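You operate a simulated robot arm through the tools that you are given. There is no shell and no other tool. Be economical: measure what you need, move in short steps, check, and stop when the job is done.

Carry out the task below with a simulated robot arm. There is one attempt and no reset: what you move stays moved.

TASK
Stop the drip at the hamper-side spout, then empty the teal cup and mop the puddle.
Fine: cup into that basin and back; mop with the blue flannel, press it out in the basin, put it back. Set down upright: what you pick out.

It is judged by the outcome, as a careful person would: the job done as asked, and still so three seconds after it is handed in. It fails if anything else is knocked over, pushed out of place, dropped, spilled or broken.

THE ROBOT
A 7-joint arm with a two-finger parallel gripper, fixed in place. Base frame: the origin is at the foot of the arm, x ahead of it, y to its left, z up; the work surface is at about z = 760. Readings come in mm, degrees, newtons and seconds.
With the tool pointing down near the work surface it reaches from about 100 to 880 mm from the base axis. Its first joint turns from -115.0 to 115.0 degrees. Payload 3.91 kg.
The tool frame sits at the grasp point between the pads (the TCP): z along the fingers, y along the line on which they close. The tips reach 30 mm beyond it. The gripper opens to 110 mm. The fingers are 20 mm wide and 10 mm thick; the gripper's body (48 by 112 mm) begins 55 mm behind the TCP.
Orientation is told as [roll, pitch, yaw] about the base's x, y, z axes, in that order, counted from this pose: with the fingers straight down and closing along the base's y, the tool's x points along the base's -x, its y along +y and its z along -z.

THE INTERFACE
- The arm moves only by the tool drive_tool. Its argument "motion" is a list of rows, each an object of numbers (a shift or turn left out is 0, a gripper value left out holds the last): "tx", "ty", "tz": the shift along the base's x, y, z in units of 200 mm (1.0 is 200 mm); "wx", "wy", "wz": the turn, a rotation vector about the base's x, y, z in units of 90 degrees (1.0 is 90 degrees); "jaw": the finger opening in mm, from 0 to 110. In form: [{"tx": .., "ty": .., "tz": .., "wx": .., "wy": .., "wz": .., "jaw": ..}, ...]. A call has 1 to 20 rows; each row is the pose to reach, as a shift and turn from the pose commanded when the call began. A call with a number of a shift or a turn outside -1 to 1 is refused whole. A row lasts 0.2 s, in which the tool goes at most 50 mm and 8.6 degrees; a call with a longer step from one row to the next is refused whole, and so is a gripper value outside its range. A pose out of reach is approached as far as the arm can. The call stops where the force on the tool passes 90 N (or 10 N more than at its start, if that is more) or the arm is blocked; 0.2 s more then pass. Each finger travels about 153 mm/s and halts on what it meets, pressing with about 42 N; the grip force reading is that of the motor and also rises with nothing between the fingers. The clock runs only during rows and for 0.2 s after the last one: add rows that repeat a pose to give the fingers time. The reply holds the time, the measured pose of the TCP, the force on the tool along the base axes, the opening and the grip force, in the units named above and with some noise, with the torque about the TCP (base axes, N m) and any sound that the robot's microphone picked up.
- Cameras (640 x 400 px; columns grow to the right, rows downward): "scene" is fixed at [224.5, -646.4, 1513.4]; the picture's right is [0.78, -0.62, 0.00], its down [-0.46, -0.58, -0.67] and it looks along [0.42, 0.53, -0.74] (base axes); focal length 286 px, centre (320, 200). "wrist" rides on the gripper at [72, 17, -103] in the tool frame; the picture's right is [-0.23, 0.97, 0.00], its down [-0.76, -0.18, -0.62] and it looks along [-0.61, -0.14, 0.78] (tool axes); focal length 222 px, centre (320, 200). There is no depth. A picture from a camera that has moved, and an enlarged one, comes with that camera's place and axes in the base frame and with its lens. The place of the scene camera against the robot may be out by one fixed shift of up to 25 mm in any direction.
- camera(camera): a new picture of that camera. It takes no simulated time.
- lift_body(by): slides the trunk up (or, below 0, down) by that many mm; the arm rides with it, the base frame stays. It gives what a move gives, with no picture.
- close_up(camera, box): a new picture of the part [left, top, right, bottom] of that camera's present view, enlarged. It takes no simulated time.
- close_job(): hands the job in; it is judged then, once.

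Work in short steps. Places have to be worked out from the pictures, the camera data and where the tool is seen: move nearer, look again, correct. Check each grasp and each placing, and mend what went wrong. You have 120 turns and 68 pictures in all, those below and enlarged ones among them. Open the gripper and draw the arm clear of the work before you hand the job in, unless the task says otherwise; then end with one line.

The tools are called after "Emit:" as a command line: name --argument value ..., lists and objects as JSON in quotes. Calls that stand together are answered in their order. drive_tool: Moves the arm, as the interface text tells. Its arguments: {"type":"object","properties":{"motion":{"type":"array","items":{"type":"object","properties":{"tx":{"type":"number"},"ty":{"type":"number"},"tz":{"type":"number"},"wx":{"type":"number"},"wy":{"type":"number"},"wz":{"type":"number"},"jaw":{"type":"number"}}}}},"required":["motion"]} The other tools are called the same way: lift_body (by) slides the trunk up or down; camera (camera) takes a picture; close_up (camera, box) takes an enlarged picture of a part of a camera's view; close_job () hands the job in.

At the start:

```text
t: 0.0
ee_pos: [571.7, -343.4, 1203.2]
orientation: [-0.1, 0.0, 0.0]
force: [0.0, 0.3, -0.2]
ft_torque: [0.01, 0.02, 0.03]
grip_width: 110.1
finger_force: 0.0
trunk travel left (down, up): [-825.0, 165.0]
```

scene: 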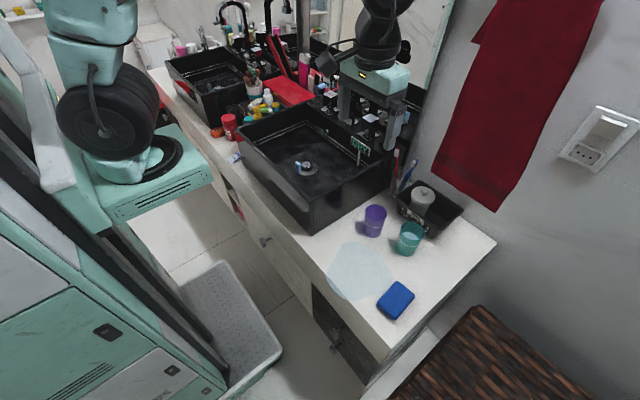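
wrist: 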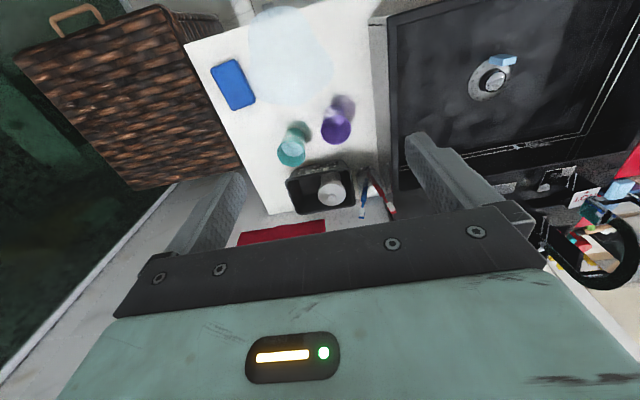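

I see two basins; the nearer one to the hamper has its tap hidden behind the gripper. I take enlarged views first.

Emit:
close_up --camera "scene" --box '[220, 40, 460, 190]'

Emit:
close_up --camera "scene" --box '[300, 150, 500, 350]'

Emit:
close_up --camera "wrist" --box '[380, 20, 640, 300]'

```text
2.67 times, centred on (340, 115) of scene
camera zoom: at [224.5, -646.4, 1513.4], right [0.78, -0.62, 0.0], down [-0.46, -0.58, -0.67], along [0.42, 0.53, -0.74], focal length 762 px, centre (267, 427)
```

zoom: 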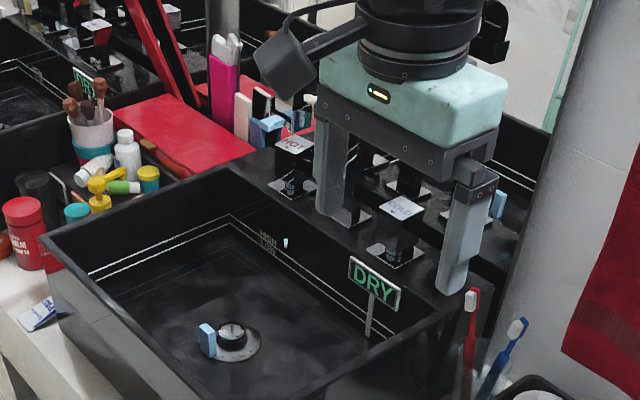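

```text
2.00 times, centred on (400, 250) of scene
camera zoom: at [224.5, -646.4, 1513.4], right [0.78, -0.62, 0.0], down [-0.46, -0.58, -0.67], along [0.42, 0.53, -0.74], focal length 571 px, centre (160, 100)
```

zoom: 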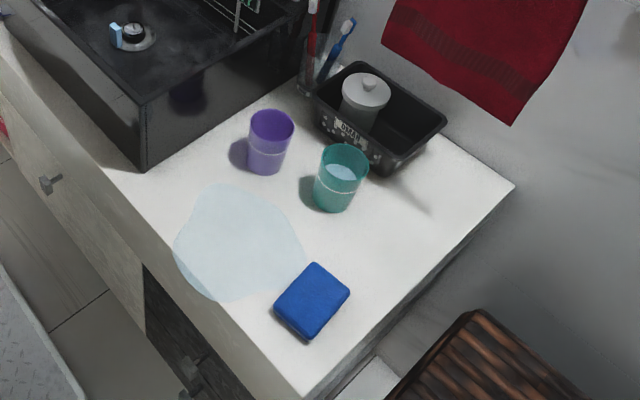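

```text
1.43 times, centred on (510, 160) of wrist
camera zoom: at [499.5, -326.3, 1307.4], right [0.23, 0.97, 0.0], down [0.76, -0.18, 0.62], along [0.61, -0.14, -0.78], focal length 317 px, centre (49, 257)
```

zoom: 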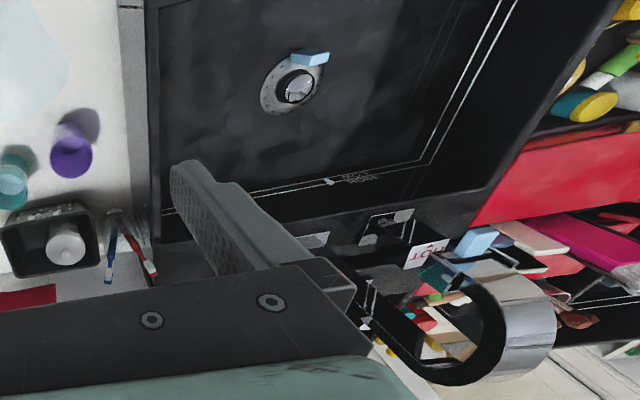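

The tap is hidden by the hand, so I draw the arm back and left to look at it from in front.

Emit:
drive_tool --motion '[{"tx": -0.2, "ty": 0.15}, {"tx": -0.4, "ty": 0.3}, {"tx": -0.6, "ty": 0.45}, {"tx": -0.75, "ty": 0.6}, {"tx": -0.9, "ty": 0.75}, {"tx": -1.0, "ty": 0.9}]'

Emit:
camera --camera "wrist"

Emit:
close_up --camera "scene" --box '[240, 20, 440, 190]'

```text
t: 1.4
ee_pos: [417.4, -181.5, 1236.8]
orientation: [0.0, 0.2, 0.0]
force: [-0.1, 0.9, -0.5]
ft_torque: [0.02, 0.0, 0.01]
grip_width: 110.1
finger_force: 0.1
out of reach, approached as far as the arm can: row 4, 5, 6
trunk travel left (down, up): [-825.0, 165.0]
```

```text
62 pictures are left
camera wrist: at [345.0, -164.6, 1340.5], right [0.23, 0.97, 0.0], down [0.76, -0.18, 0.62], along [0.6, -0.14, -0.78], focal length 222 px, centre (320, 200)
```

wrist: 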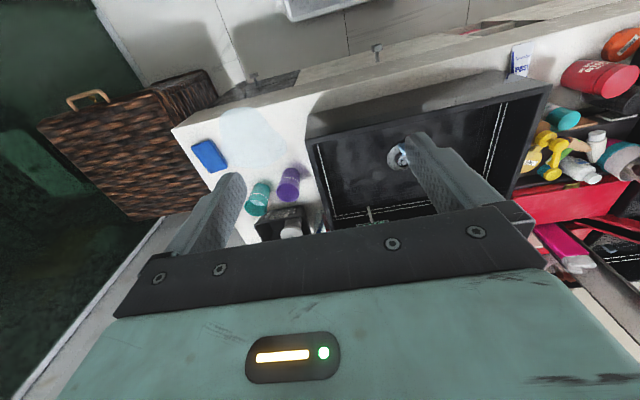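

```text
2.35 times, centred on (340, 105) of scene
camera zoom: at [224.5, -646.4, 1513.4], right [0.78, -0.62, 0.0], down [-0.46, -0.58, -0.67], along [0.42, 0.53, -0.74], focal length 672 px, centre (273, 424)
```

zoom: 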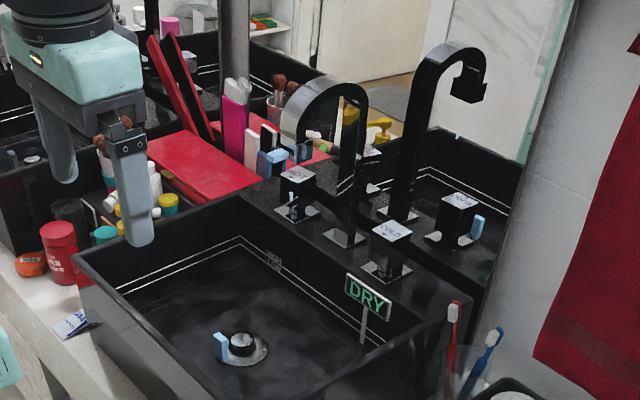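

The tap has two labelled knobs (HOT/COLD) and a gooseneck spout. I enlarge the knobs.

Emit:
close_up --camera "scene" --box '[310, 60, 400, 120]'

Emit:
close_up --camera "scene" --box '[280, 90, 380, 190]'

```text
6.67 times, centred on (355, 90) of scene
camera zoom: at [224.5, -646.4, 1513.4], right [0.78, -0.62, 0.0], down [-0.46, -0.58, -0.67], along [0.42, 0.53, -0.74], focal length 1904 px, centre (87, 933)
```

zoom: 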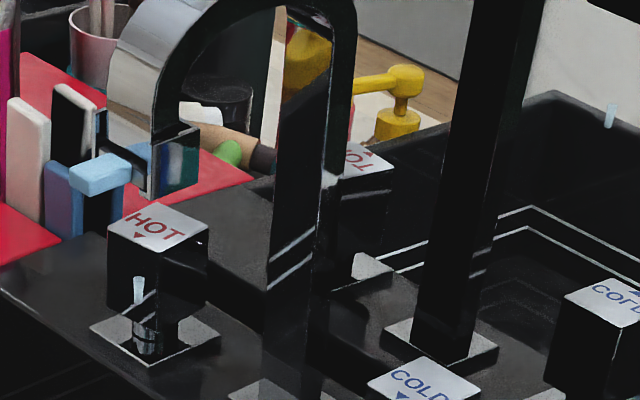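

```text
4.00 times, centred on (330, 140) of scene
camera zoom: at [224.5, -646.4, 1513.4], right [0.78, -0.62, 0.0], down [-0.46, -0.58, -0.67], along [0.42, 0.53, -0.74], focal length 1142 px, centre (280, 440)
```

zoom: 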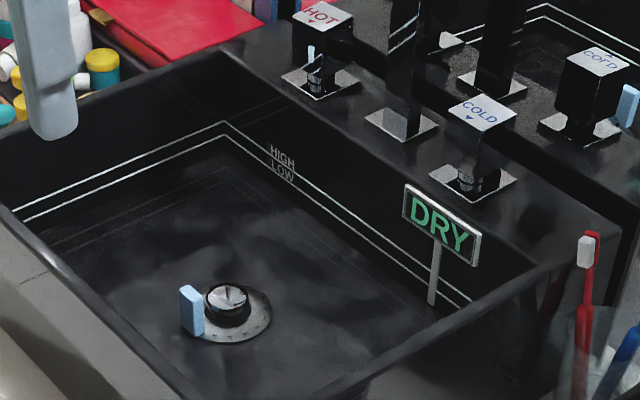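

The knobs seem to be around (885, 120) and (885, -85), z≈985. I bring the wrist camera nearer with the tool tilted forward to see how they work and which one is open.

Emit:
drive_tool --motion '[{"tx": 0.22}, {"tx": 0.44, "ty": 0.15, "wy": -0.06}, {"tx": 0.64, "ty": 0.32, "wy": -0.13}, {"tx": 0.85, "ty": 0.48, "wy": -0.2}, {"tx": 1.0, "ty": 0.64, "tz": -0.05, "wy": -0.25}, {"tx": 1.0, "ty": 0.8, "tz": -0.15, "wy": -0.28}]'

Emit:
camera --camera "wrist"

```text
refused: row 2 steps farther than a row can; nothing moved
```

```text
58 pictures are left
camera wrist: at [345.0, -164.6, 1340.5], right [0.23, 0.97, 0.0], down [0.76, -0.18, 0.62], along [0.6, -0.14, -0.78], focal length 222 px, centre (320, 200)
```

wrist: 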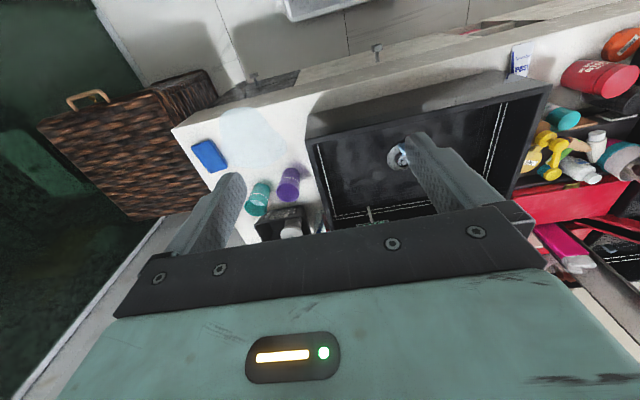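

Refused for step size; I retry with smaller steps.

Emit:
drive_tool --motion '[{"tx": 0.2}, {"tx": 0.4, "ty": 0.1, "wy": -0.05}, {"tx": 0.58, "ty": 0.25, "wy": -0.1}, {"tx": 0.75, "ty": 0.4, "wy": -0.15}, {"tx": 0.9, "ty": 0.55, "tz": -0.05, "wy": -0.2}, {"tx": 1.0, "ty": 0.7, "tz": -0.12, "wy": -0.25}, {"tx": 1.0, "ty": 0.85, "tz": -0.2, "wy": -0.28}]'

```text
t: 3.0
ee_pos: [615.6, -10.9, 1194.2]
orientation: [0.0, -25.1, 0.1]
force: [-0.4, 0.5, 0.5]
ft_torque: [0.03, -0.05, 0.0]
grip_width: 110.0
finger_force: 0.2
trunk travel left (down, up): [-825.0, 165.0]
```

Emit:
camera --camera "wrist"

```text
57 pictures are left
camera wrist: at [506.4, 6.2, 1257.6], right [0.2, 0.97, 0.1], down [0.42, -0.18, 0.89], along [0.88, -0.14, -0.45], focal length 222 px, centre (320, 200)
```

wrist: 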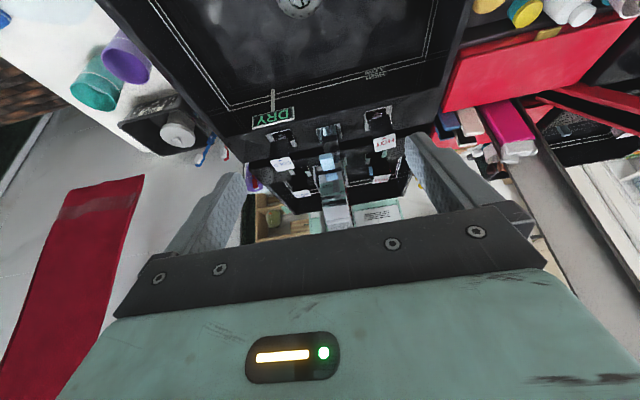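

The camera is upside down relative to the world; the tap shows in the middle. I enlarge that part.

Emit:
close_up --camera "wrist" --box '[235, 85, 415, 235]'

```text
2.67 times, centred on (325, 160) of wrist
camera zoom: at [506.4, 6.2, 1257.6], right [0.2, 0.97, 0.1], down [0.42, -0.18, 0.89], along [0.88, -0.14, -0.45], focal length 592 px, centre (307, 307)
```

zoom: 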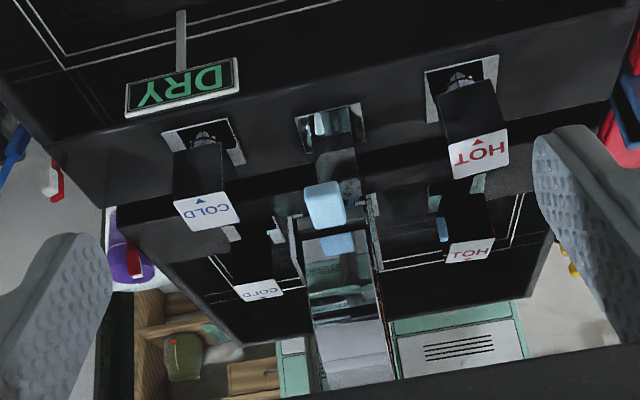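

I need a nearer look at each knob for its rotation. I move toward the COLD side first, staying clear of the spout.

Emit:
drive_tool --motion '[{"ty": -0.2, "tz": -0.05}, {"ty": -0.4, "tz": -0.1}, {"ty": -0.5, "tz": -0.2, "tx": 0.1}, {"ty": -0.55, "tz": -0.3, "tx": 0.25}, {"ty": -0.55, "tz": -0.35, "tx": 0.35}]'

Emit:
camera --camera "wrist"

```text
t: 4.2
ee_pos: [687.0, -120.5, 1127.5]
orientation: [0.0, -25.2, 0.1]
force: [-0.4, -0.7, -0.3]
ft_torque: [-0.03, -0.04, 0.01]
grip_width: 110.2
finger_force: 0.1
trunk travel left (down, up): [-825.0, 165.0]
```

```text
55 pictures are left
camera wrist: at [578.9, -104.8, 1189.9], right [0.21, 0.97, 0.1], down [0.42, -0.18, 0.89], along [0.88, -0.14, -0.45], focal length 222 px, centre (320, 200)
```

wrist: 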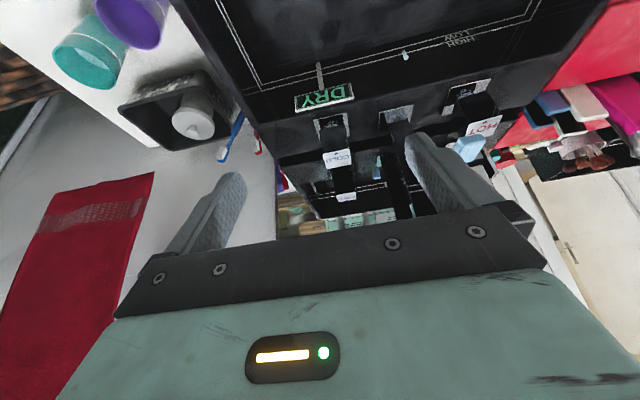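

Emit:
close_up --camera "wrist" --box '[290, 40, 510, 220]'

Emit:
close_up --camera "wrist" --box '[300, 90, 420, 210]'

```text
2.22 times, centred on (400, 130) of wrist
camera zoom: at [578.9, -104.8, 1189.9], right [0.21, 0.97, 0.1], down [0.42, -0.18, 0.89], along [0.88, -0.14, -0.45], focal length 494 px, centre (142, 356)
```

zoom: 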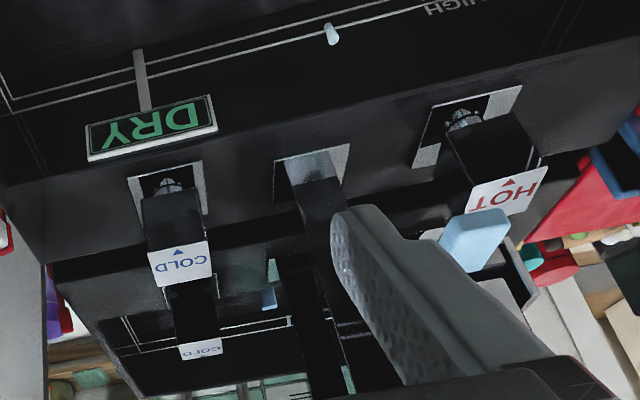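

```text
3.33 times, centred on (360, 150) of wrist
camera zoom: at [578.9, -104.8, 1189.9], right [0.21, 0.97, 0.1], down [0.42, -0.18, 0.89], along [0.88, -0.14, -0.45], focal length 740 px, centre (187, 367)
```

zoom: 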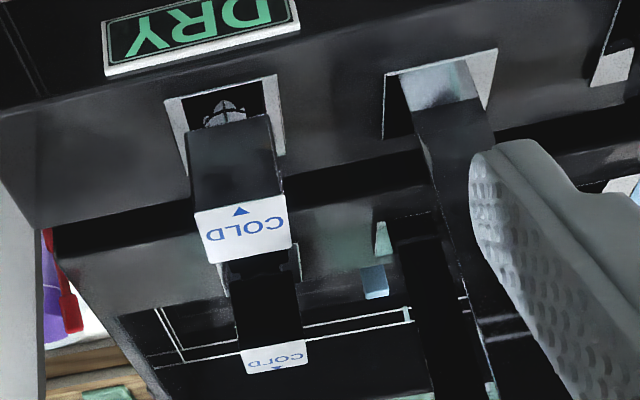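

A light-blue block sits at the spout tip near (727,-16,1095), and another by the drain. I enlarge both from the scene camera.

Emit:
close_up --camera "scene" --box '[305, 65, 353, 95]'

Emit:
close_up --camera "scene" --box '[280, 150, 328, 180]'

```text
13.33 times, centred on (329, 80) of scene
camera zoom: at [224.5, -646.4, 1513.4], right [0.78, -0.62, 0.0], down [-0.46, -0.58, -0.67], along [0.42, 0.53, -0.74], focal length 3807 px, centre (200, 1800)
```

zoom: 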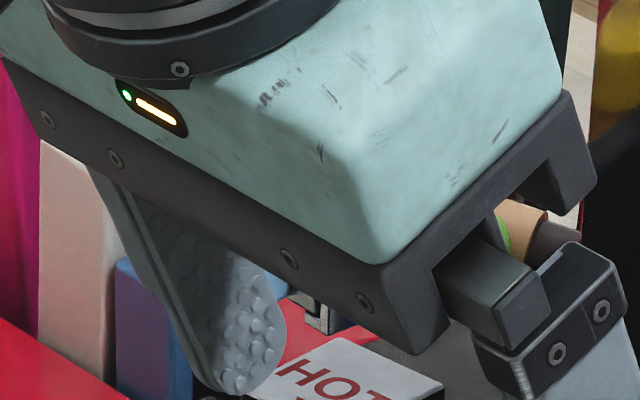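

```text
13.33 times, centred on (304, 165) of scene
camera zoom: at [224.5, -646.4, 1513.4], right [0.78, -0.62, 0.0], down [-0.46, -0.58, -0.67], along [0.42, 0.53, -0.74], focal length 3807 px, centre (533, 667)
```

zoom: 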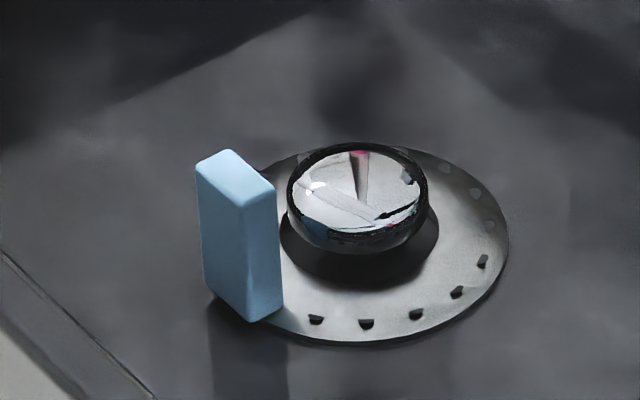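

I move back and look at the spout tip straight on, and at the other basin's tap as a reference.

Emit:
drive_tool --motion '[{"tx": -0.15, "tz": 0.05}, {"tx": -0.35, "tz": 0.1}, {"tx": -0.45, "ty": 0.2, "tz": 0.1}, {"tx": -0.5, "ty": 0.4, "tz": 0.05}, {"tx": -0.5, "ty": 0.52, "tz": 0.0}]'

Emit:
close_up --camera "wrist" --box '[220, 50, 430, 220]'

Emit:
close_up --camera "scene" --box '[160, 0, 290, 100]'

```text
t: 5.4
ee_pos: [587.5, -17.6, 1125.7]
orientation: [-0.1, -25.1, -0.2]
force: [-0.7, -0.3, 0.2]
ft_torque: [-0.01, -0.02, 0.01]
grip_width: 110.1
finger_force: 0.2
trunk travel left (down, up): [-825.0, 165.0]
```

```text
2.35 times, centred on (325, 135) of wrist
camera zoom: at [477.5, -0.7, 1188.7], right [0.21, 0.97, 0.1], down [0.42, -0.18, 0.89], along [0.88, -0.14, -0.45], focal length 523 px, centre (308, 353)
```

zoom: 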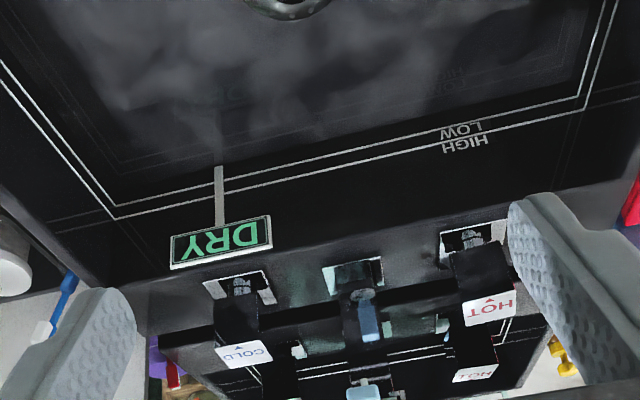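

```text
4.00 times, centred on (225, 50) of scene
camera zoom: at [224.5, -646.4, 1513.4], right [0.78, -0.62, 0.0], down [-0.46, -0.58, -0.67], along [0.42, 0.53, -0.74], focal length 1142 px, centre (700, 800)
```

zoom: 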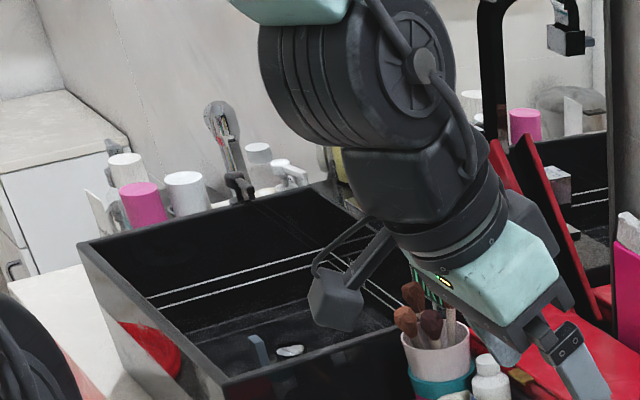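

I tilt the view up further to see the spout tip block.

Emit:
drive_tool --motion '[{"wy": -0.08, "tz": 0.1}, {"wy": -0.16, "tz": 0.2}, {"wy": -0.2, "tz": 0.25}]'

Emit:
close_up --camera "wrist" --box '[250, 90, 400, 210]'

```text
t: 6.2
ee_pos: [606.3, -8.8, 1183.1]
orientation: [-0.2, -43.1, -0.1]
force: [-0.4, 0.0, 0.1]
ft_torque: [0.0, 0.01, 0.01]
grip_width: 109.9
finger_force: 0.1
out of reach, approached as far as the arm can: row 2, 3
trunk travel left (down, up): [-825.0, 165.0]
```

```text
3.33 times, centred on (325, 150) of wrist
camera zoom: at [482.7, 7.8, 1208.9], right [0.17, 0.97, 0.15], down [0.13, -0.18, 0.98], along [0.98, -0.14, -0.16], focal length 740 px, centre (303, 367)
```

zoom: 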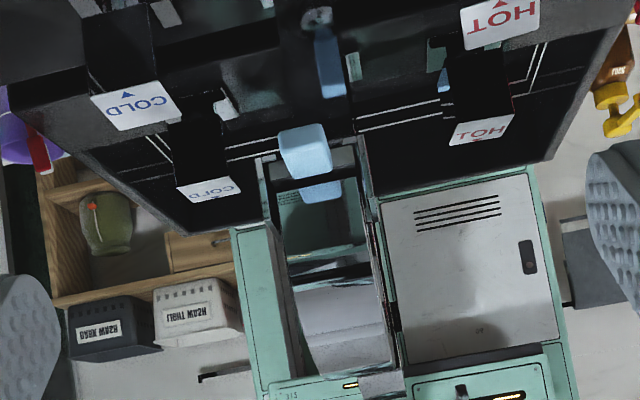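

Both caps look nearly aligned from here, so I go for a closer downward look at the HOT cap, staying clear of the spout on the left.

Emit:
drive_tool --motion '[{"ty": 0.15, "wy": 0.09}, {"ty": 0.35, "wy": 0.18}, {"ty": 0.55, "wy": 0.27}, {"ty": 0.65, "wy": 0.36}, {"tx": 0.15, "ty": 0.65, "wy": 0.44}, {"tx": 0.35, "ty": 0.65, "wy": 0.48, "tz": -0.05}, {"tx": 0.55, "ty": 0.65, "wy": 0.48, "tz": -0.1}, {"tx": 0.75, "ty": 0.65, "wy": 0.48, "tz": -0.15}, {"tx": 0.9, "ty": 0.65, "wy": 0.48, "tz": -0.2}]'

Emit:
camera --camera "wrist"

```text
t: 8.2
ee_pos: [781.7, 120.6, 1143.1]
orientation: [0.1, -0.1, -0.1]
force: [-0.3, -0.5, 0.0]
ft_torque: [0.01, -0.03, 0.02]
grip_width: 110.2
finger_force: 0.0
trunk travel left (down, up): [-825.0, 165.0]
```

```text
47 pictures are left
camera wrist: at [710.5, 137.3, 1246.7], right [0.23, 0.97, 0.0], down [0.76, -0.18, 0.62], along [0.61, -0.14, -0.78], focal length 222 px, centre (320, 200)
```

wrist: 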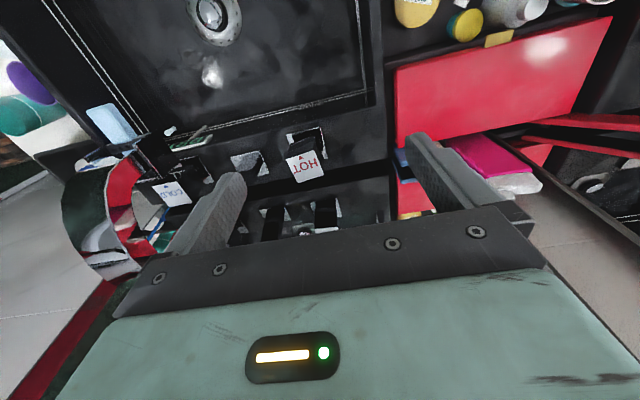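

Emit:
close_up --camera "wrist" --box '[215, 110, 355, 240]'

Emit:
close_up --camera "wrist" --box '[60, 80, 240, 270]'

```text
3.08 times, centred on (285, 175) of wrist
camera zoom: at [710.5, 137.3, 1246.7], right [0.23, 0.97, 0.0], down [0.76, -0.18, 0.62], along [0.61, -0.14, -0.78], focal length 684 px, centre (428, 277)
```

zoom: 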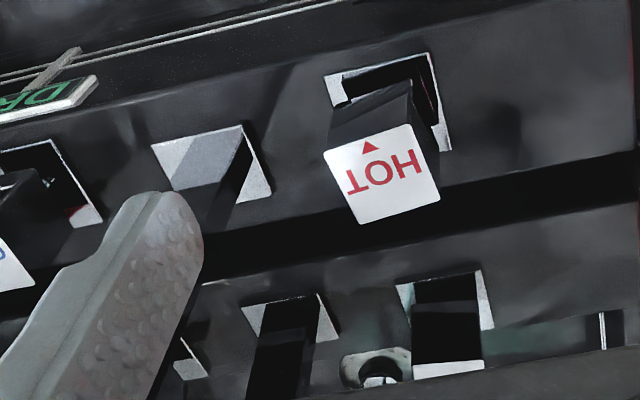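

```text
2.11 times, centred on (150, 175) of wrist
camera zoom: at [710.5, 137.3, 1246.7], right [0.23, 0.97, 0.0], down [0.76, -0.18, 0.62], along [0.61, -0.14, -0.78], focal length 468 px, centre (678, 253)
```

zoom: 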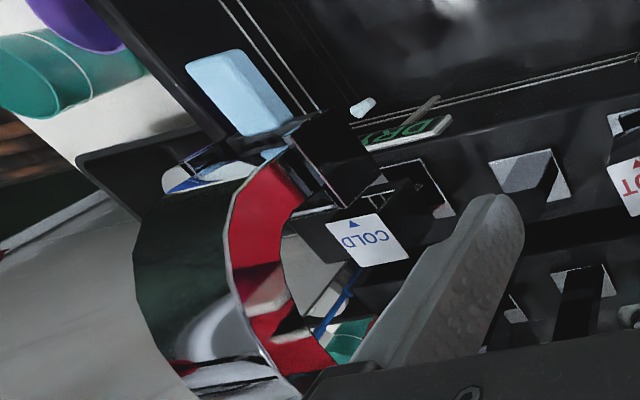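

The HOT cap is turned about +7.5° against its plate, while COLD is square, so HOT is the loose one. I put the HOT cap at (849, 86), top z≈992, 39 mm square. I move above it, aligned with its yaw.

Emit:
drive_tool --motion '[{"tx": 0.15, "ty": -0.08, "wz": 0.04, "jaw": 80}, {"tx": 0.336, "ty": -0.173, "wz": 0.083, "jaw": 80}, {"tx": 0.336, "ty": -0.173, "wz": 0.083, "tz": -0.2}, {"tx": 0.336, "ty": -0.173, "wz": 0.083, "tz": -0.4}]'

Emit:
camera --camera "wrist"

Emit:
close_up --camera "scene" --box '[290, 50, 400, 130]'

```text
t: 9.2
ee_pos: [852.0, 87.5, 1062.2]
orientation: [-0.1, 0.0, 7.5]
force: [0.0, -0.6, -1.2]
ft_torque: [0.0, -0.02, -0.03]
grip_width: 80.1
finger_force: 0.1
trunk travel left (down, up): [-825.0, 165.0]
```

```text
44 pictures are left
camera wrist: at [778.4, 94.1, 1166.1], right [0.1, 1.0, 0.0], down [0.78, -0.08, 0.62], along [0.62, -0.06, -0.78], focal length 222 px, centre (320, 200)
```

wrist: 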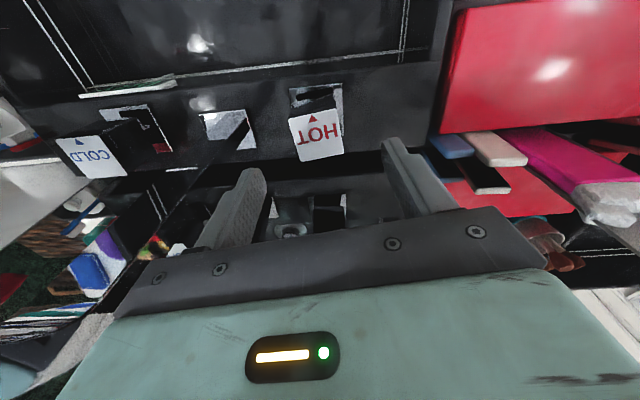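

```text
5.00 times, centred on (345, 90) of scene
camera zoom: at [224.5, -646.4, 1513.4], right [0.78, -0.62, 0.0], down [-0.46, -0.58, -0.67], along [0.42, 0.53, -0.74], focal length 1428 px, centre (195, 750)
```

zoom: 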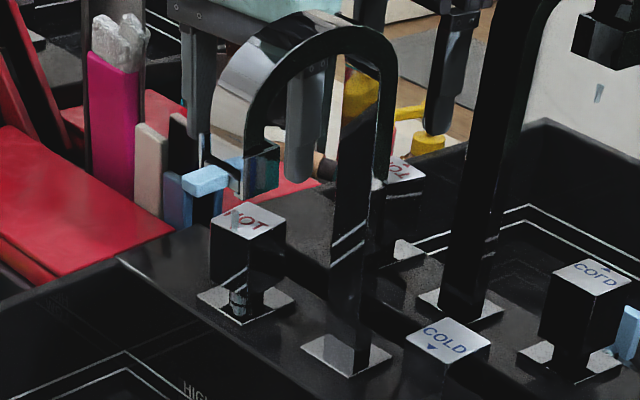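

Estimates agree (cap at 850.6, 84; yaw ≈6–7°). I descend around the cap and close.

Emit:
drive_tool --motion '[{"tz": -0.15, "ty": -0.01}, {"tz": -0.3, "ty": -0.01}, {"tz": -0.41, "ty": -0.01}, {"tz": -0.41, "ty": -0.01, "jaw": 38}, {"tz": -0.41, "ty": -0.01, "jaw": 36}, {"tz": -0.41, "ty": -0.01, "jaw": 36}]'

```text
t: 10.6
ee_pos: [853.7, 84.6, 980.4]
orientation: [0.1, 0.0, 7.5]
force: [0.4, 0.6, -5.4]
ft_torque: [0.15, -0.85, -0.01]
grip_width: 40.1
finger_force: 45.2
trunk travel left (down, up): [-825.0, 165.0]
```

It grips the cap at 40 mm. I turn it clockwise in small steps toward square.

Emit:
drive_tool --motion '[{"wz": -0.03}, {"wz": -0.06}, {"wz": -0.083}, {"wz": -0.083}]'

```text
t: 11.6
ee_pos: [854.5, 85.3, 980.7]
orientation: [0.1, 0.0, -0.1]
force: [3.9, -1.9, -8.2]
ft_torque: [0.27, -0.38, 0.23]
grip_width: 39.8
finger_force: 44.7
trunk travel left (down, up): [-825.0, 165.0]
```

It turned with a small torque. I try a little further to feel for the stop, then watch for drops.

Emit:
drive_tool --motion '[{"wz": -0.02}, {"wz": -0.035}, {"wz": -0.035}]'

Emit:
close_up --camera "scene" --box '[280, 60, 400, 180]'

```text
t: 12.4
ee_pos: [853.0, 84.4, 979.0]
orientation: [-0.2, 0.1, -3.1]
force: [0.5, -2.3, -5.6]
ft_torque: [0.01, 0.6, 1.74]
grip_width: 40.5
finger_force: 44.4
trunk travel left (down, up): [-825.0, 165.0]
```

```text
3.33 times, centred on (340, 120) of scene
camera zoom: at [224.5, -646.4, 1513.4], right [0.78, -0.62, 0.0], down [-0.46, -0.58, -0.67], along [0.42, 0.53, -0.74], focal length 952 px, centre (253, 467)
```

zoom: 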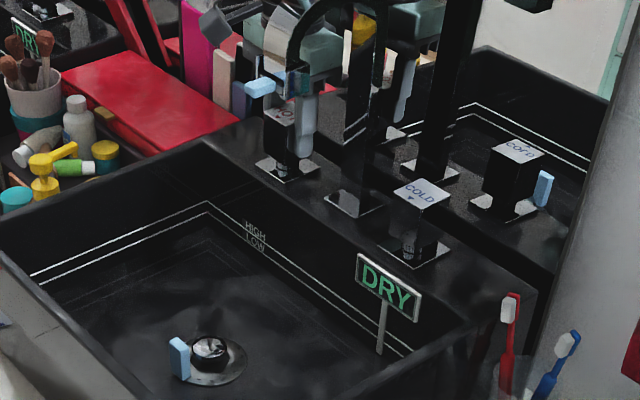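

Torque rose to 1.7 N·m: that's the closed stop, and no drop is visible. I release, raise clear, and look again.

Emit:
drive_tool --motion '[{"wz": 0.02}, {"wz": 0.035}, {"wz": 0.035, "jaw": 70}, {"wz": 0.035, "jaw": 80}, {"wz": 0.035, "tz": 0.2}, {"wz": 0.035, "tz": 0.45}, {"wz": 0.035, "tz": 0.7}, {"wz": 0.035, "tz": 0.8}]'

Emit:
close_up --camera "scene" --box '[280, 60, 400, 180]'

Emit:
close_up --camera "wrist" --box '[60, 60, 380, 240]'

```text
t: 14.2
ee_pos: [851.7, 85.0, 1140.4]
orientation: [0.0, 0.1, 0.0]
force: [0.0, 1.0, 0.7]
ft_torque: [0.03, -0.01, 0.01]
grip_width: 80.2
finger_force: 0.1
trunk travel left (down, up): [-825.0, 165.0]
```

```text
3.33 times, centred on (340, 120) of scene
camera zoom: at [224.5, -646.4, 1513.4], right [0.78, -0.62, 0.0], down [-0.46, -0.58, -0.67], along [0.42, 0.53, -0.74], focal length 952 px, centre (253, 467)
```

zoom: 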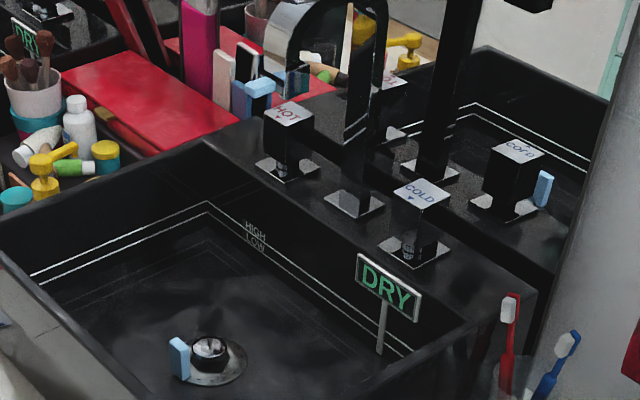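

```text
2.00 times, centred on (220, 150) of wrist
camera zoom: at [779.4, 102.0, 1245.0], right [0.23, 0.97, 0.0], down [0.76, -0.18, 0.62], along [0.61, -0.14, -0.78], focal length 444 px, centre (520, 300)
```

zoom: 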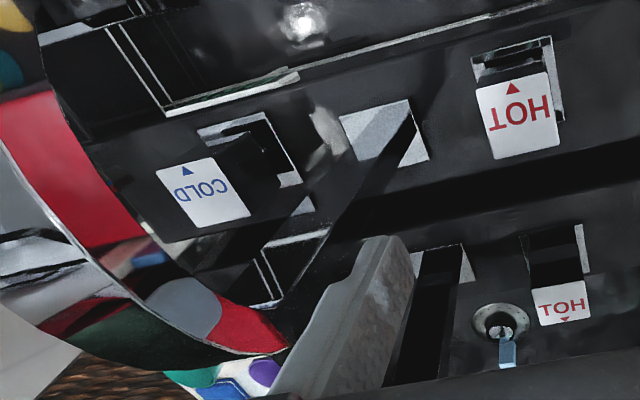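

The drip has stopped and HOT is square. Now I back out and go around the spout toward the cups.

Emit:
drive_tool --motion '[{"tx": -0.24}, {"tx": -0.48}, {"tx": -0.72}, {"tx": -0.96}, {"tx": -1.0, "ty": -0.2}, {"tx": -1.0, "ty": -0.44}, {"tx": -1.0, "ty": -0.68}, {"tx": -1.0, "ty": -0.92}]'

Emit:
drive_tool --motion '[{"ty": -0.24}, {"ty": -0.48}, {"ty": -0.72}, {"ty": -0.96, "tz": -0.05}, {"ty": -1.0, "tz": -0.25}, {"ty": -1.0, "tz": -0.45}]'

Emit:
drive_tool --motion '[{"ty": -0.2}, {"ty": -0.4}, {"ty": -0.5}]'

Emit:
camera --camera "wrist"

Emit:
camera --camera "scene"

```text
t: 16.0
ee_pos: [654.9, -96.5, 1141.6]
orientation: [0.0, 0.0, 0.0]
force: [-0.7, -0.3, -0.6]
ft_torque: [-0.08, -0.01, -0.01]
grip_width: 80.2
finger_force: 0.1
trunk travel left (down, up): [-825.0, 165.0]
```

```text
t: 17.4
ee_pos: [651.5, -300.1, 1051.2]
orientation: [0.0, 0.0, 0.0]
force: [-0.6, 0.4, 0.1]
ft_torque: [0.0, -0.01, -0.01]
grip_width: 80.0
finger_force: 0.1
trunk travel left (down, up): [-825.0, 165.0]
```

```text
t: 18.2
ee_pos: [651.7, -400.4, 1050.6]
orientation: [0.0, 0.0, 0.0]
force: [-0.4, -0.4, 0.7]
ft_torque: [0.01, 0.02, -0.01]
grip_width: 79.9
finger_force: 0.1
trunk travel left (down, up): [-825.0, 165.0]
```

```text
39 pictures are left
camera wrist: at [579.7, -384.4, 1154.6], right [0.23, 0.97, 0.0], down [0.76, -0.18, 0.62], along [0.61, -0.14, -0.78], focal length 222 px, centre (320, 200)
```

wrist: 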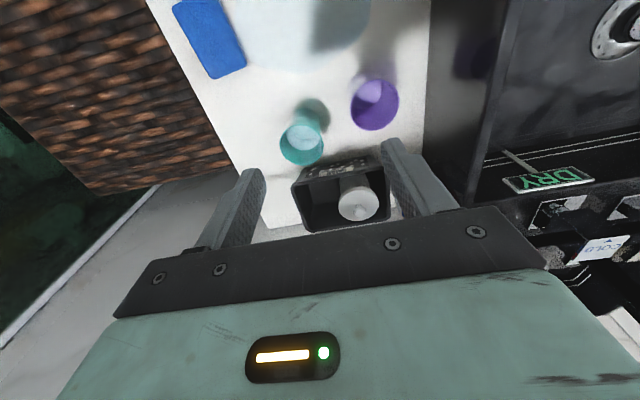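

```text
38 pictures are left
```

scene: 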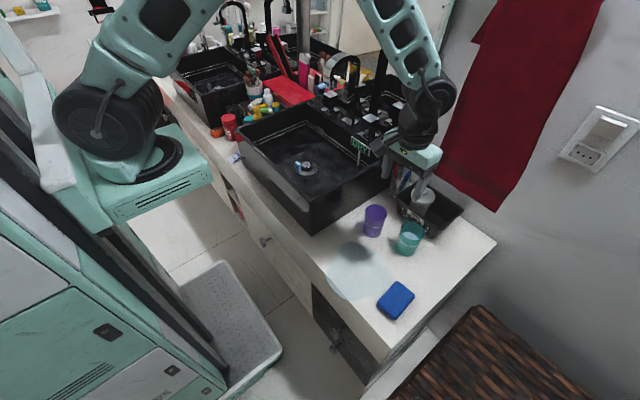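

I enlarge the cups to measure them.

Emit:
close_up --camera "wrist" --box '[230, 60, 430, 250]'

Emit:
close_up --camera "scene" --box '[340, 170, 480, 270]'

```text
2.11 times, centred on (330, 155) of wrist
camera zoom: at [579.7, -384.4, 1154.6], right [0.23, 0.97, 0.0], down [0.76, -0.18, 0.62], along [0.61, -0.14, -0.78], focal length 468 px, centre (299, 295)
```

zoom: 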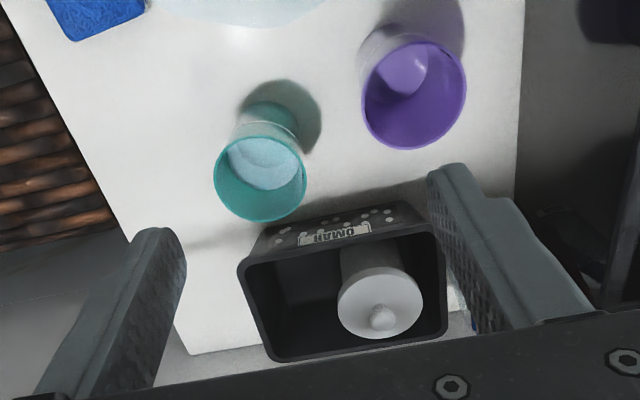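

```text
4.00 times, centred on (410, 220) of scene
camera zoom: at [224.5, -646.4, 1513.4], right [0.78, -0.62, 0.0], down [-0.46, -0.58, -0.67], along [0.42, 0.53, -0.74], focal length 1142 px, centre (-40, 120)
```

zoom: 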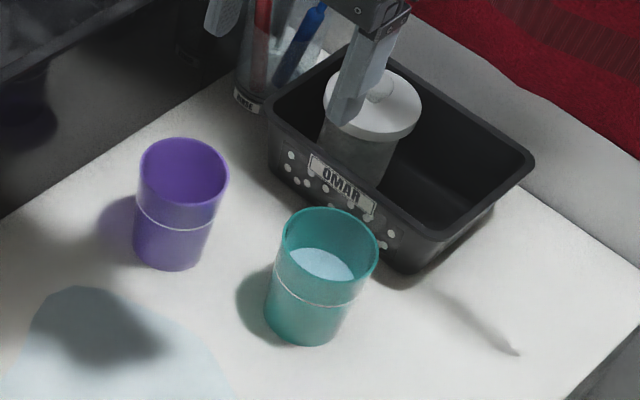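

Teal cup is at about (709, -440), rim z≈853, Ø63 mm. Before lifting water I rehearse the pour pose empty: over the basin at about (650,-120,1050), pitching the fingers forward to about -105°.

Emit:
drive_tool --motion '[{"ty": 0.2, "tz": 0.05}, {"ty": 0.4, "tz": 0.1}, {"ty": 0.6, "tz": 0.1}, {"ty": 0.8, "tz": 0.1}, {"ty": 1.0, "tz": 0.1}, {"ty": 1.0, "tz": 0.1, "wy": -0.09}, {"ty": 1.0, "tz": 0.1, "wy": -0.18}, {"ty": 1.0, "tz": 0.1, "wy": -0.27}, {"ty": 1.0, "tz": 0.1, "wy": -0.36}, {"ty": 1.0, "tz": 0.1, "wy": -0.45}, {"ty": 1.0, "tz": 0.1, "wy": -0.54}, {"ty": 1.0, "tz": 0.1, "wy": -0.63}]'

```text
t: 20.8
ee_pos: [653.0, -199.4, 1071.8]
orientation: [0.1, -56.7, -0.1]
force: [-0.3, -0.2, -0.3]
ft_torque: [-0.01, 0.0, -0.02]
grip_width: 80.0
finger_force: 0.2
trunk travel left (down, up): [-825.0, 165.0]
```

That works so far; I continue the rehearsal to about -105° and y≈-120.

Emit:
drive_tool --motion '[{"ty": 0.2, "wy": -0.09}, {"ty": 0.4, "wy": -0.18}, {"ty": 0.4, "wy": -0.27}, {"ty": 0.4, "wy": -0.36}, {"ty": 0.4, "wy": -0.45}, {"ty": 0.4, "wy": -0.54}]'

Emit:
camera --camera "scene"

```text
t: 22.2
ee_pos: [652.4, -118.9, 1070.7]
orientation: [179.8, -74.6, -179.9]
force: [-0.3, 0.9, -0.1]
ft_torque: [0.02, 0.0, 0.02]
grip_width: 79.8
finger_force: 0.1
out of reach, approached as far as the arm can: row 1, 2, 3
trunk travel left (down, up): [-825.0, 165.0]
```

```text
35 pictures are left
```

scene: 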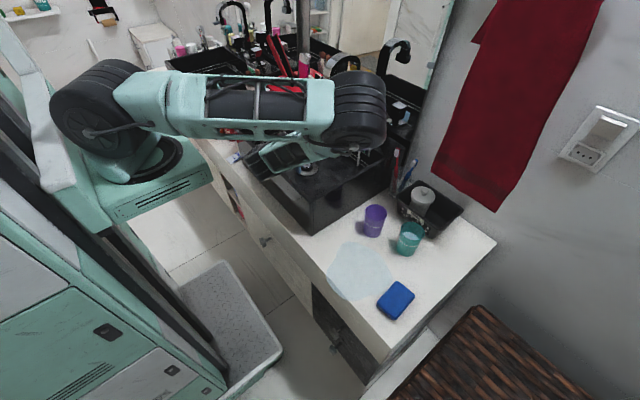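

The pose is reachable at -105°. I check the hand's clearance from the basin rim.

Emit:
close_up --camera "scene" --box '[230, 100, 430, 240]'

Emit:
camera --camera "wrist"

```text
2.86 times, centred on (330, 170) of scene
camera zoom: at [224.5, -646.4, 1513.4], right [0.78, -0.62, 0.0], down [-0.46, -0.58, -0.67], along [0.42, 0.53, -0.74], focal length 816 px, centre (291, 286)
```

zoom: 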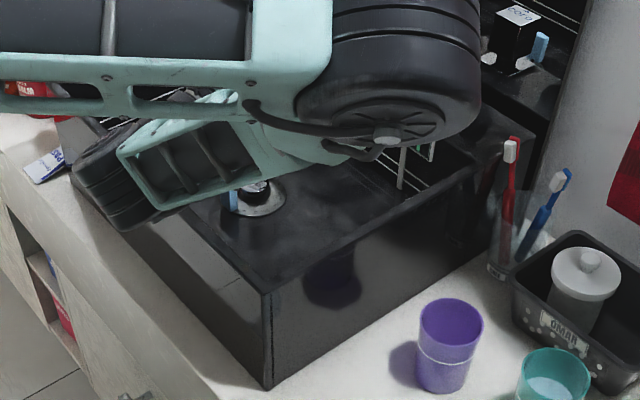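

```text
33 pictures are left
camera wrist: at [572.1, -102.4, 973.6], right [-0.06, 0.97, 0.22], down [-0.8, -0.18, 0.57], along [0.59, -0.14, 0.79], focal length 222 px, centre (320, 200)
```

wrist: 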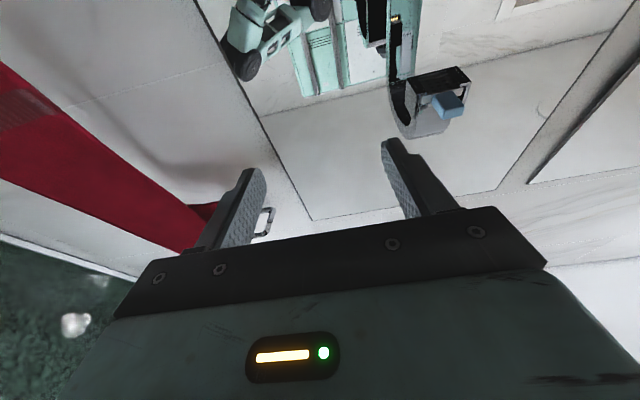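

Clearance is fine and no contact was felt. I untilt in place, then return over the teal cup.

Emit:
drive_tool --motion '[{"wy": 0.09}, {"wy": 0.18}, {"wy": 0.27}, {"wy": 0.36}, {"wy": 0.45}, {"wy": 0.54}, {"wy": 0.63}, {"wy": 0.72}, {"wy": 0.81}, {"wy": 0.9}]'

Emit:
drive_tool --motion '[{"wy": 0.09}, {"wy": 0.18}, {"wy": 0.27}, {"wy": 0.27, "ty": -0.24}, {"wy": 0.27, "ty": -0.48}, {"wy": 0.27, "ty": -0.72}, {"wy": 0.27, "ty": -0.96}]'

```text
t: 24.4
ee_pos: [652.3, -119.5, 1071.3]
orientation: [0.2, -24.3, -0.1]
force: [-0.3, -0.2, -0.4]
ft_torque: [0.08, -0.02, 0.03]
grip_width: 79.8
finger_force: 0.0
out of reach, approached as far as the arm can: row 3, 4, 5, 6
trunk travel left (down, up): [-825.0, 165.0]
```

```text
t: 26.0
ee_pos: [652.9, -311.2, 1071.3]
orientation: [0.0, 0.0, 0.0]
force: [0.4, 0.7, -0.3]
ft_torque: [-0.03, -0.03, -0.01]
grip_width: 80.0
finger_force: 0.1
trunk travel left (down, up): [-825.0, 165.0]
```

Now I go above the teal cup at (709,-440), z≈930, and check the alignment.

Emit:
drive_tool --motion '[{"tx": 0.1, "ty": -0.2}, {"tx": 0.2, "ty": -0.42}, {"tx": 0.28, "ty": -0.645}, {"tx": 0.28, "ty": -0.645, "tz": -0.24}, {"tx": 0.28, "ty": -0.645, "tz": -0.48}, {"tx": 0.28, "ty": -0.645, "tz": -0.7}]'

Emit:
camera --camera "wrist"

```text
t: 27.4
ee_pos: [708.5, -440.7, 929.3]
orientation: [0.1, 0.0, -0.1]
force: [0.1, -0.2, -0.1]
ft_torque: [0.01, -0.02, 0.01]
grip_width: 80.0
finger_force: 0.0
trunk travel left (down, up): [-825.0, 165.0]
```

```text
32 pictures are left
camera wrist: at [635.2, -424.1, 1033.8], right [0.23, 0.97, 0.0], down [0.76, -0.18, 0.62], along [0.61, -0.14, -0.78], focal length 222 px, centre (320, 200)
```

wrist: 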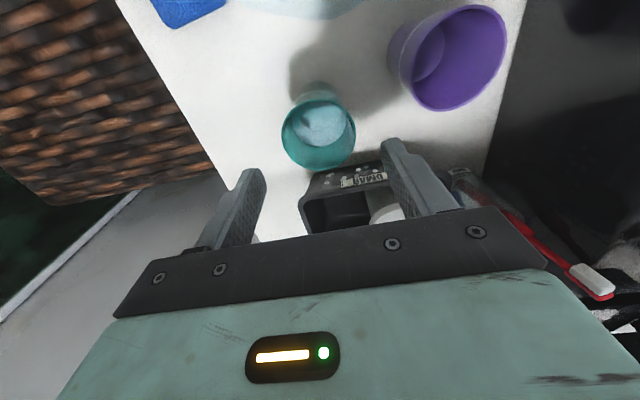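

Refined: cup at (711,-442), rim z≈845. I descend to z≈815 and close around it.

Emit:
drive_tool --motion '[{"tx": 0.012, "ty": -0.007, "tz": -0.15, "jaw": 90}, {"tx": 0.012, "ty": -0.007, "tz": -0.3}, {"tx": 0.012, "ty": -0.007, "tz": -0.45}, {"tx": 0.012, "ty": -0.007, "tz": -0.57}, {"tx": 0.012, "ty": -0.007, "tz": -0.57, "jaw": 70}, {"tx": 0.012, "ty": -0.007, "tz": -0.57, "jaw": 57}, {"tx": 0.012, "ty": -0.007, "tz": -0.57, "jaw": 55}, {"tx": 0.012, "ty": -0.007, "tz": -0.57, "jaw": 55}]'

```text
t: 29.2
ee_pos: [710.7, -441.8, 816.1]
orientation: [0.0, 0.0, -0.1]
force: [1.2, 0.1, 1.1]
ft_torque: [0.03, -0.03, -0.01]
grip_width: 64.2
finger_force: 42.3
trunk travel left (down, up): [-825.0, 165.0]
```

Held at 64 mm. I lift it straight up gently.

Emit:
drive_tool --motion '[{"tz": 0.05}, {"tz": 0.15}, {"tz": 0.27}, {"tz": 0.4}, {"tz": 0.53}, {"tz": 0.66}, {"tz": 0.8}, {"tz": 0.92}, {"tz": 1.0}, {"tz": 1.0}]'

Emit:
close_up --camera "scene" --box '[320, 100, 480, 300]'

```text
t: 31.4
ee_pos: [712.2, -442.0, 1014.9]
orientation: [-0.1, 0.0, 0.1]
force: [-0.1, 0.2, -1.2]
ft_torque: [-0.03, 0.0, 0.01]
grip_width: 64.2
finger_force: 42.6
trunk travel left (down, up): [-825.0, 165.0]
```

```text
2.00 times, centred on (400, 200) of scene
camera zoom: at [224.5, -646.4, 1513.4], right [0.78, -0.62, 0.0], down [-0.46, -0.58, -0.67], along [0.42, 0.53, -0.74], focal length 571 px, centre (160, 200)
```

zoom: 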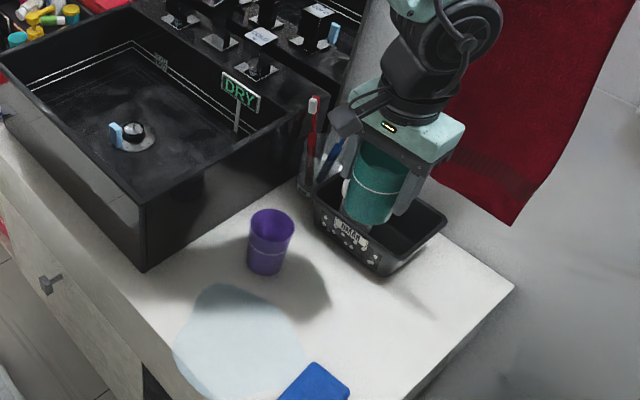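

The cup is held upright. I carry it smoothly over the basin.

Emit:
drive_tool --motion '[{"tz": 0.08}, {"tz": 0.18, "ty": 0.05, "tx": -0.03}, {"tz": 0.28, "ty": 0.15, "tx": -0.07}, {"tz": 0.33, "ty": 0.28, "tx": -0.12}, {"tz": 0.35, "ty": 0.43, "tx": -0.17}, {"tz": 0.35, "ty": 0.58, "tx": -0.22}, {"tz": 0.35, "ty": 0.73, "tx": -0.27}, {"tz": 0.35, "ty": 0.88, "tx": -0.28}, {"tz": 0.35, "ty": 1.0, "tx": -0.28}]'

Emit:
drive_tool --motion '[{"ty": 0.1}, {"ty": 0.25}, {"ty": 0.4}, {"ty": 0.53}, {"ty": 0.6}, {"ty": 0.61}, {"ty": 0.61}]'

```text
t: 33.4
ee_pos: [657.2, -240.4, 1085.3]
orientation: [0.0, 0.0, -0.1]
force: [-0.2, -0.4, -1.1]
ft_torque: [0.0, 0.01, 0.01]
grip_width: 64.0
finger_force: 41.5
trunk travel left (down, up): [-825.0, 165.0]
```

```text
t: 35.0
ee_pos: [655.3, -120.3, 1087.1]
orientation: [0.0, 0.0, 0.0]
force: [0.3, -0.1, -2.1]
ft_torque: [0.01, 0.03, -0.01]
grip_width: 64.3
finger_force: 41.7
trunk travel left (down, up): [-825.0, 165.0]
```

Over the basin; now I tilt the cup slowly.

Emit:
drive_tool --motion '[{"tz": -0.05, "wy": -0.06}, {"tz": -0.08, "wy": -0.12}, {"tz": -0.08, "wy": -0.18}, {"tz": -0.08, "wy": -0.24}, {"tz": -0.08, "wy": -0.3}, {"tz": -0.08, "wy": -0.36}, {"tz": -0.08, "wy": -0.42}, {"tz": -0.08, "wy": -0.48}, {"tz": -0.08, "wy": -0.54}, {"tz": -0.08, "wy": -0.6}, {"tz": -0.08, "wy": -0.66}, {"tz": -0.08, "wy": -0.66}, {"tz": -0.08, "wy": -0.66}]'

Emit:
drive_tool --motion '[{"wy": -0.06}, {"wy": -0.12}, {"wy": -0.18}, {"wy": -0.25}, {"wy": -0.32}, {"wy": -0.4}, {"wy": -0.48}, {"wy": -0.54}, {"wy": -0.56}, {"wy": -0.56}, {"wy": -0.56}, {"wy": -0.56}, {"wy": -0.56}, {"wy": -0.56}]'

Emit:
close_up --camera "scene" --box '[230, 80, 430, 220]'

```text
t: 37.8
ee_pos: [668.4, -120.7, 1066.6]
orientation: [0.1, -59.5, -0.1]
force: [0.1, 0.0, -1.7]
ft_torque: [0.01, 0.05, -0.04]
grip_width: 64.1
finger_force: 41.5
out of reach, approached as far as the arm can: row 10, 11, 12, 13
trunk travel left (down, up): [-825.0, 165.0]
```

```text
t: 40.8
ee_pos: [667.1, -118.6, 1068.3]
orientation: [0.7, -88.3, -0.6]
force: [0.5, -0.3, -1.3]
ft_torque: [0.0, 0.01, -0.01]
grip_width: 63.9
finger_force: 42.1
out of reach, approached as far as the arm can: row 1, 2, 6, 7, 8, 9, 10, 11, 12, 13, 14
trunk travel left (down, up): [-825.0, 165.0]
```

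```text
2.86 times, centred on (330, 150) of scene
camera zoom: at [224.5, -646.4, 1513.4], right [0.78, -0.62, 0.0], down [-0.46, -0.58, -0.67], along [0.42, 0.53, -0.74], focal length 816 px, centre (291, 343)
```

zoom: 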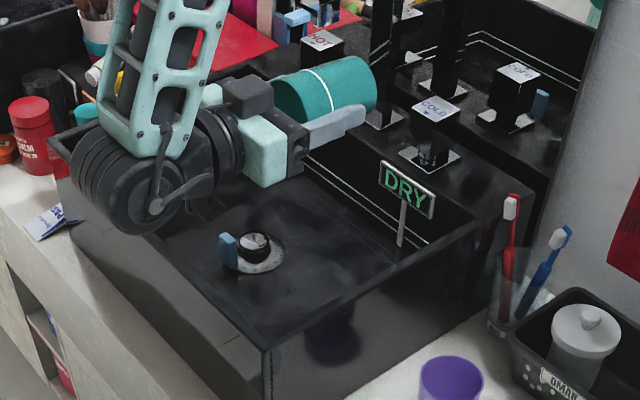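

It stops at -88° in this elbow posture, so not fully inverted. I shift the TCP a little forward and up, still over the basin, to let the arm reach the remaining tilt.

Emit:
drive_tool --motion '[{"tx": 0.08, "tz": 0.05}, {"tx": 0.16, "tz": 0.1}, {"tx": 0.24, "tz": 0.15}, {"tx": 0.24, "tz": 0.15}, {"tx": 0.24, "tz": 0.15}]'

```text
t: 42.0
ee_pos: [717.2, -120.0, 1097.9]
orientation: [0.7, -88.3, -0.6]
force: [0.0, -0.7, -0.6]
ft_torque: [-0.03, -0.01, 0.0]
grip_width: 64.3
finger_force: 42.1
trunk travel left (down, up): [-825.0, 165.0]
```

Commanded pose tracks the reached one; now I turn further from here.

Emit:
drive_tool --motion '[{"wy": -0.06}, {"wy": -0.12}, {"wy": -0.18}, {"wy": -0.24}, {"wy": -0.3}, {"wy": -0.3}, {"wy": -0.3}, {"wy": -0.3}]'

Emit:
close_up --camera "scene" --box '[230, 80, 430, 220]'

```text
t: 43.8
ee_pos: [716.4, -119.1, 1097.9]
orientation: [180.0, -81.0, -179.9]
force: [0.1, -0.3, -1.1]
ft_torque: [-0.03, 0.02, 0.02]
grip_width: 64.0
finger_force: 41.8
out of reach, approached as far as the arm can: row 3, 4, 5, 6, 7, 8
trunk travel left (down, up): [-825.0, 165.0]
```

```text
2.86 times, centred on (330, 150) of scene
camera zoom: at [224.5, -646.4, 1513.4], right [0.78, -0.62, 0.0], down [-0.46, -0.58, -0.67], along [0.42, 0.53, -0.74], focal length 816 px, centre (291, 343)
```

zoom: 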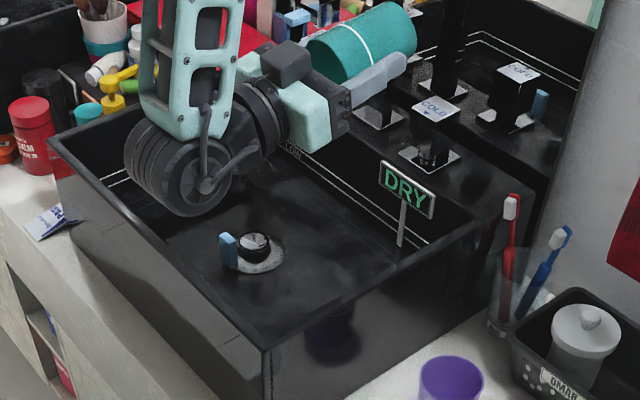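

Now at -99° (cup wall slopes ~13° downward), which drains it. I hold a while, then bring it back upright.

Emit:
drive_tool --motion '[{}, {}, {}, {}, {}, {}, {}, {"wy": 0.08}, {"wy": 0.16}, {"wy": 0.24}, {"wy": 0.32}, {"wy": 0.4}, {"wy": 0.48}, {"wy": 0.56}, {"wy": 0.64}, {"wy": 0.72}, {"wy": 0.8}, {"wy": 0.88}, {"wy": 0.96}, {"wy": 0.96}]'

```text
t: 48.0
ee_pos: [714.3, -119.1, 1096.9]
orientation: [0.0, -12.6, 0.0]
force: [0.6, -0.4, -0.7]
ft_torque: [0.02, 0.02, 0.01]
grip_width: 63.9
finger_force: 41.9
trunk travel left (down, up): [-825.0, 165.0]
```

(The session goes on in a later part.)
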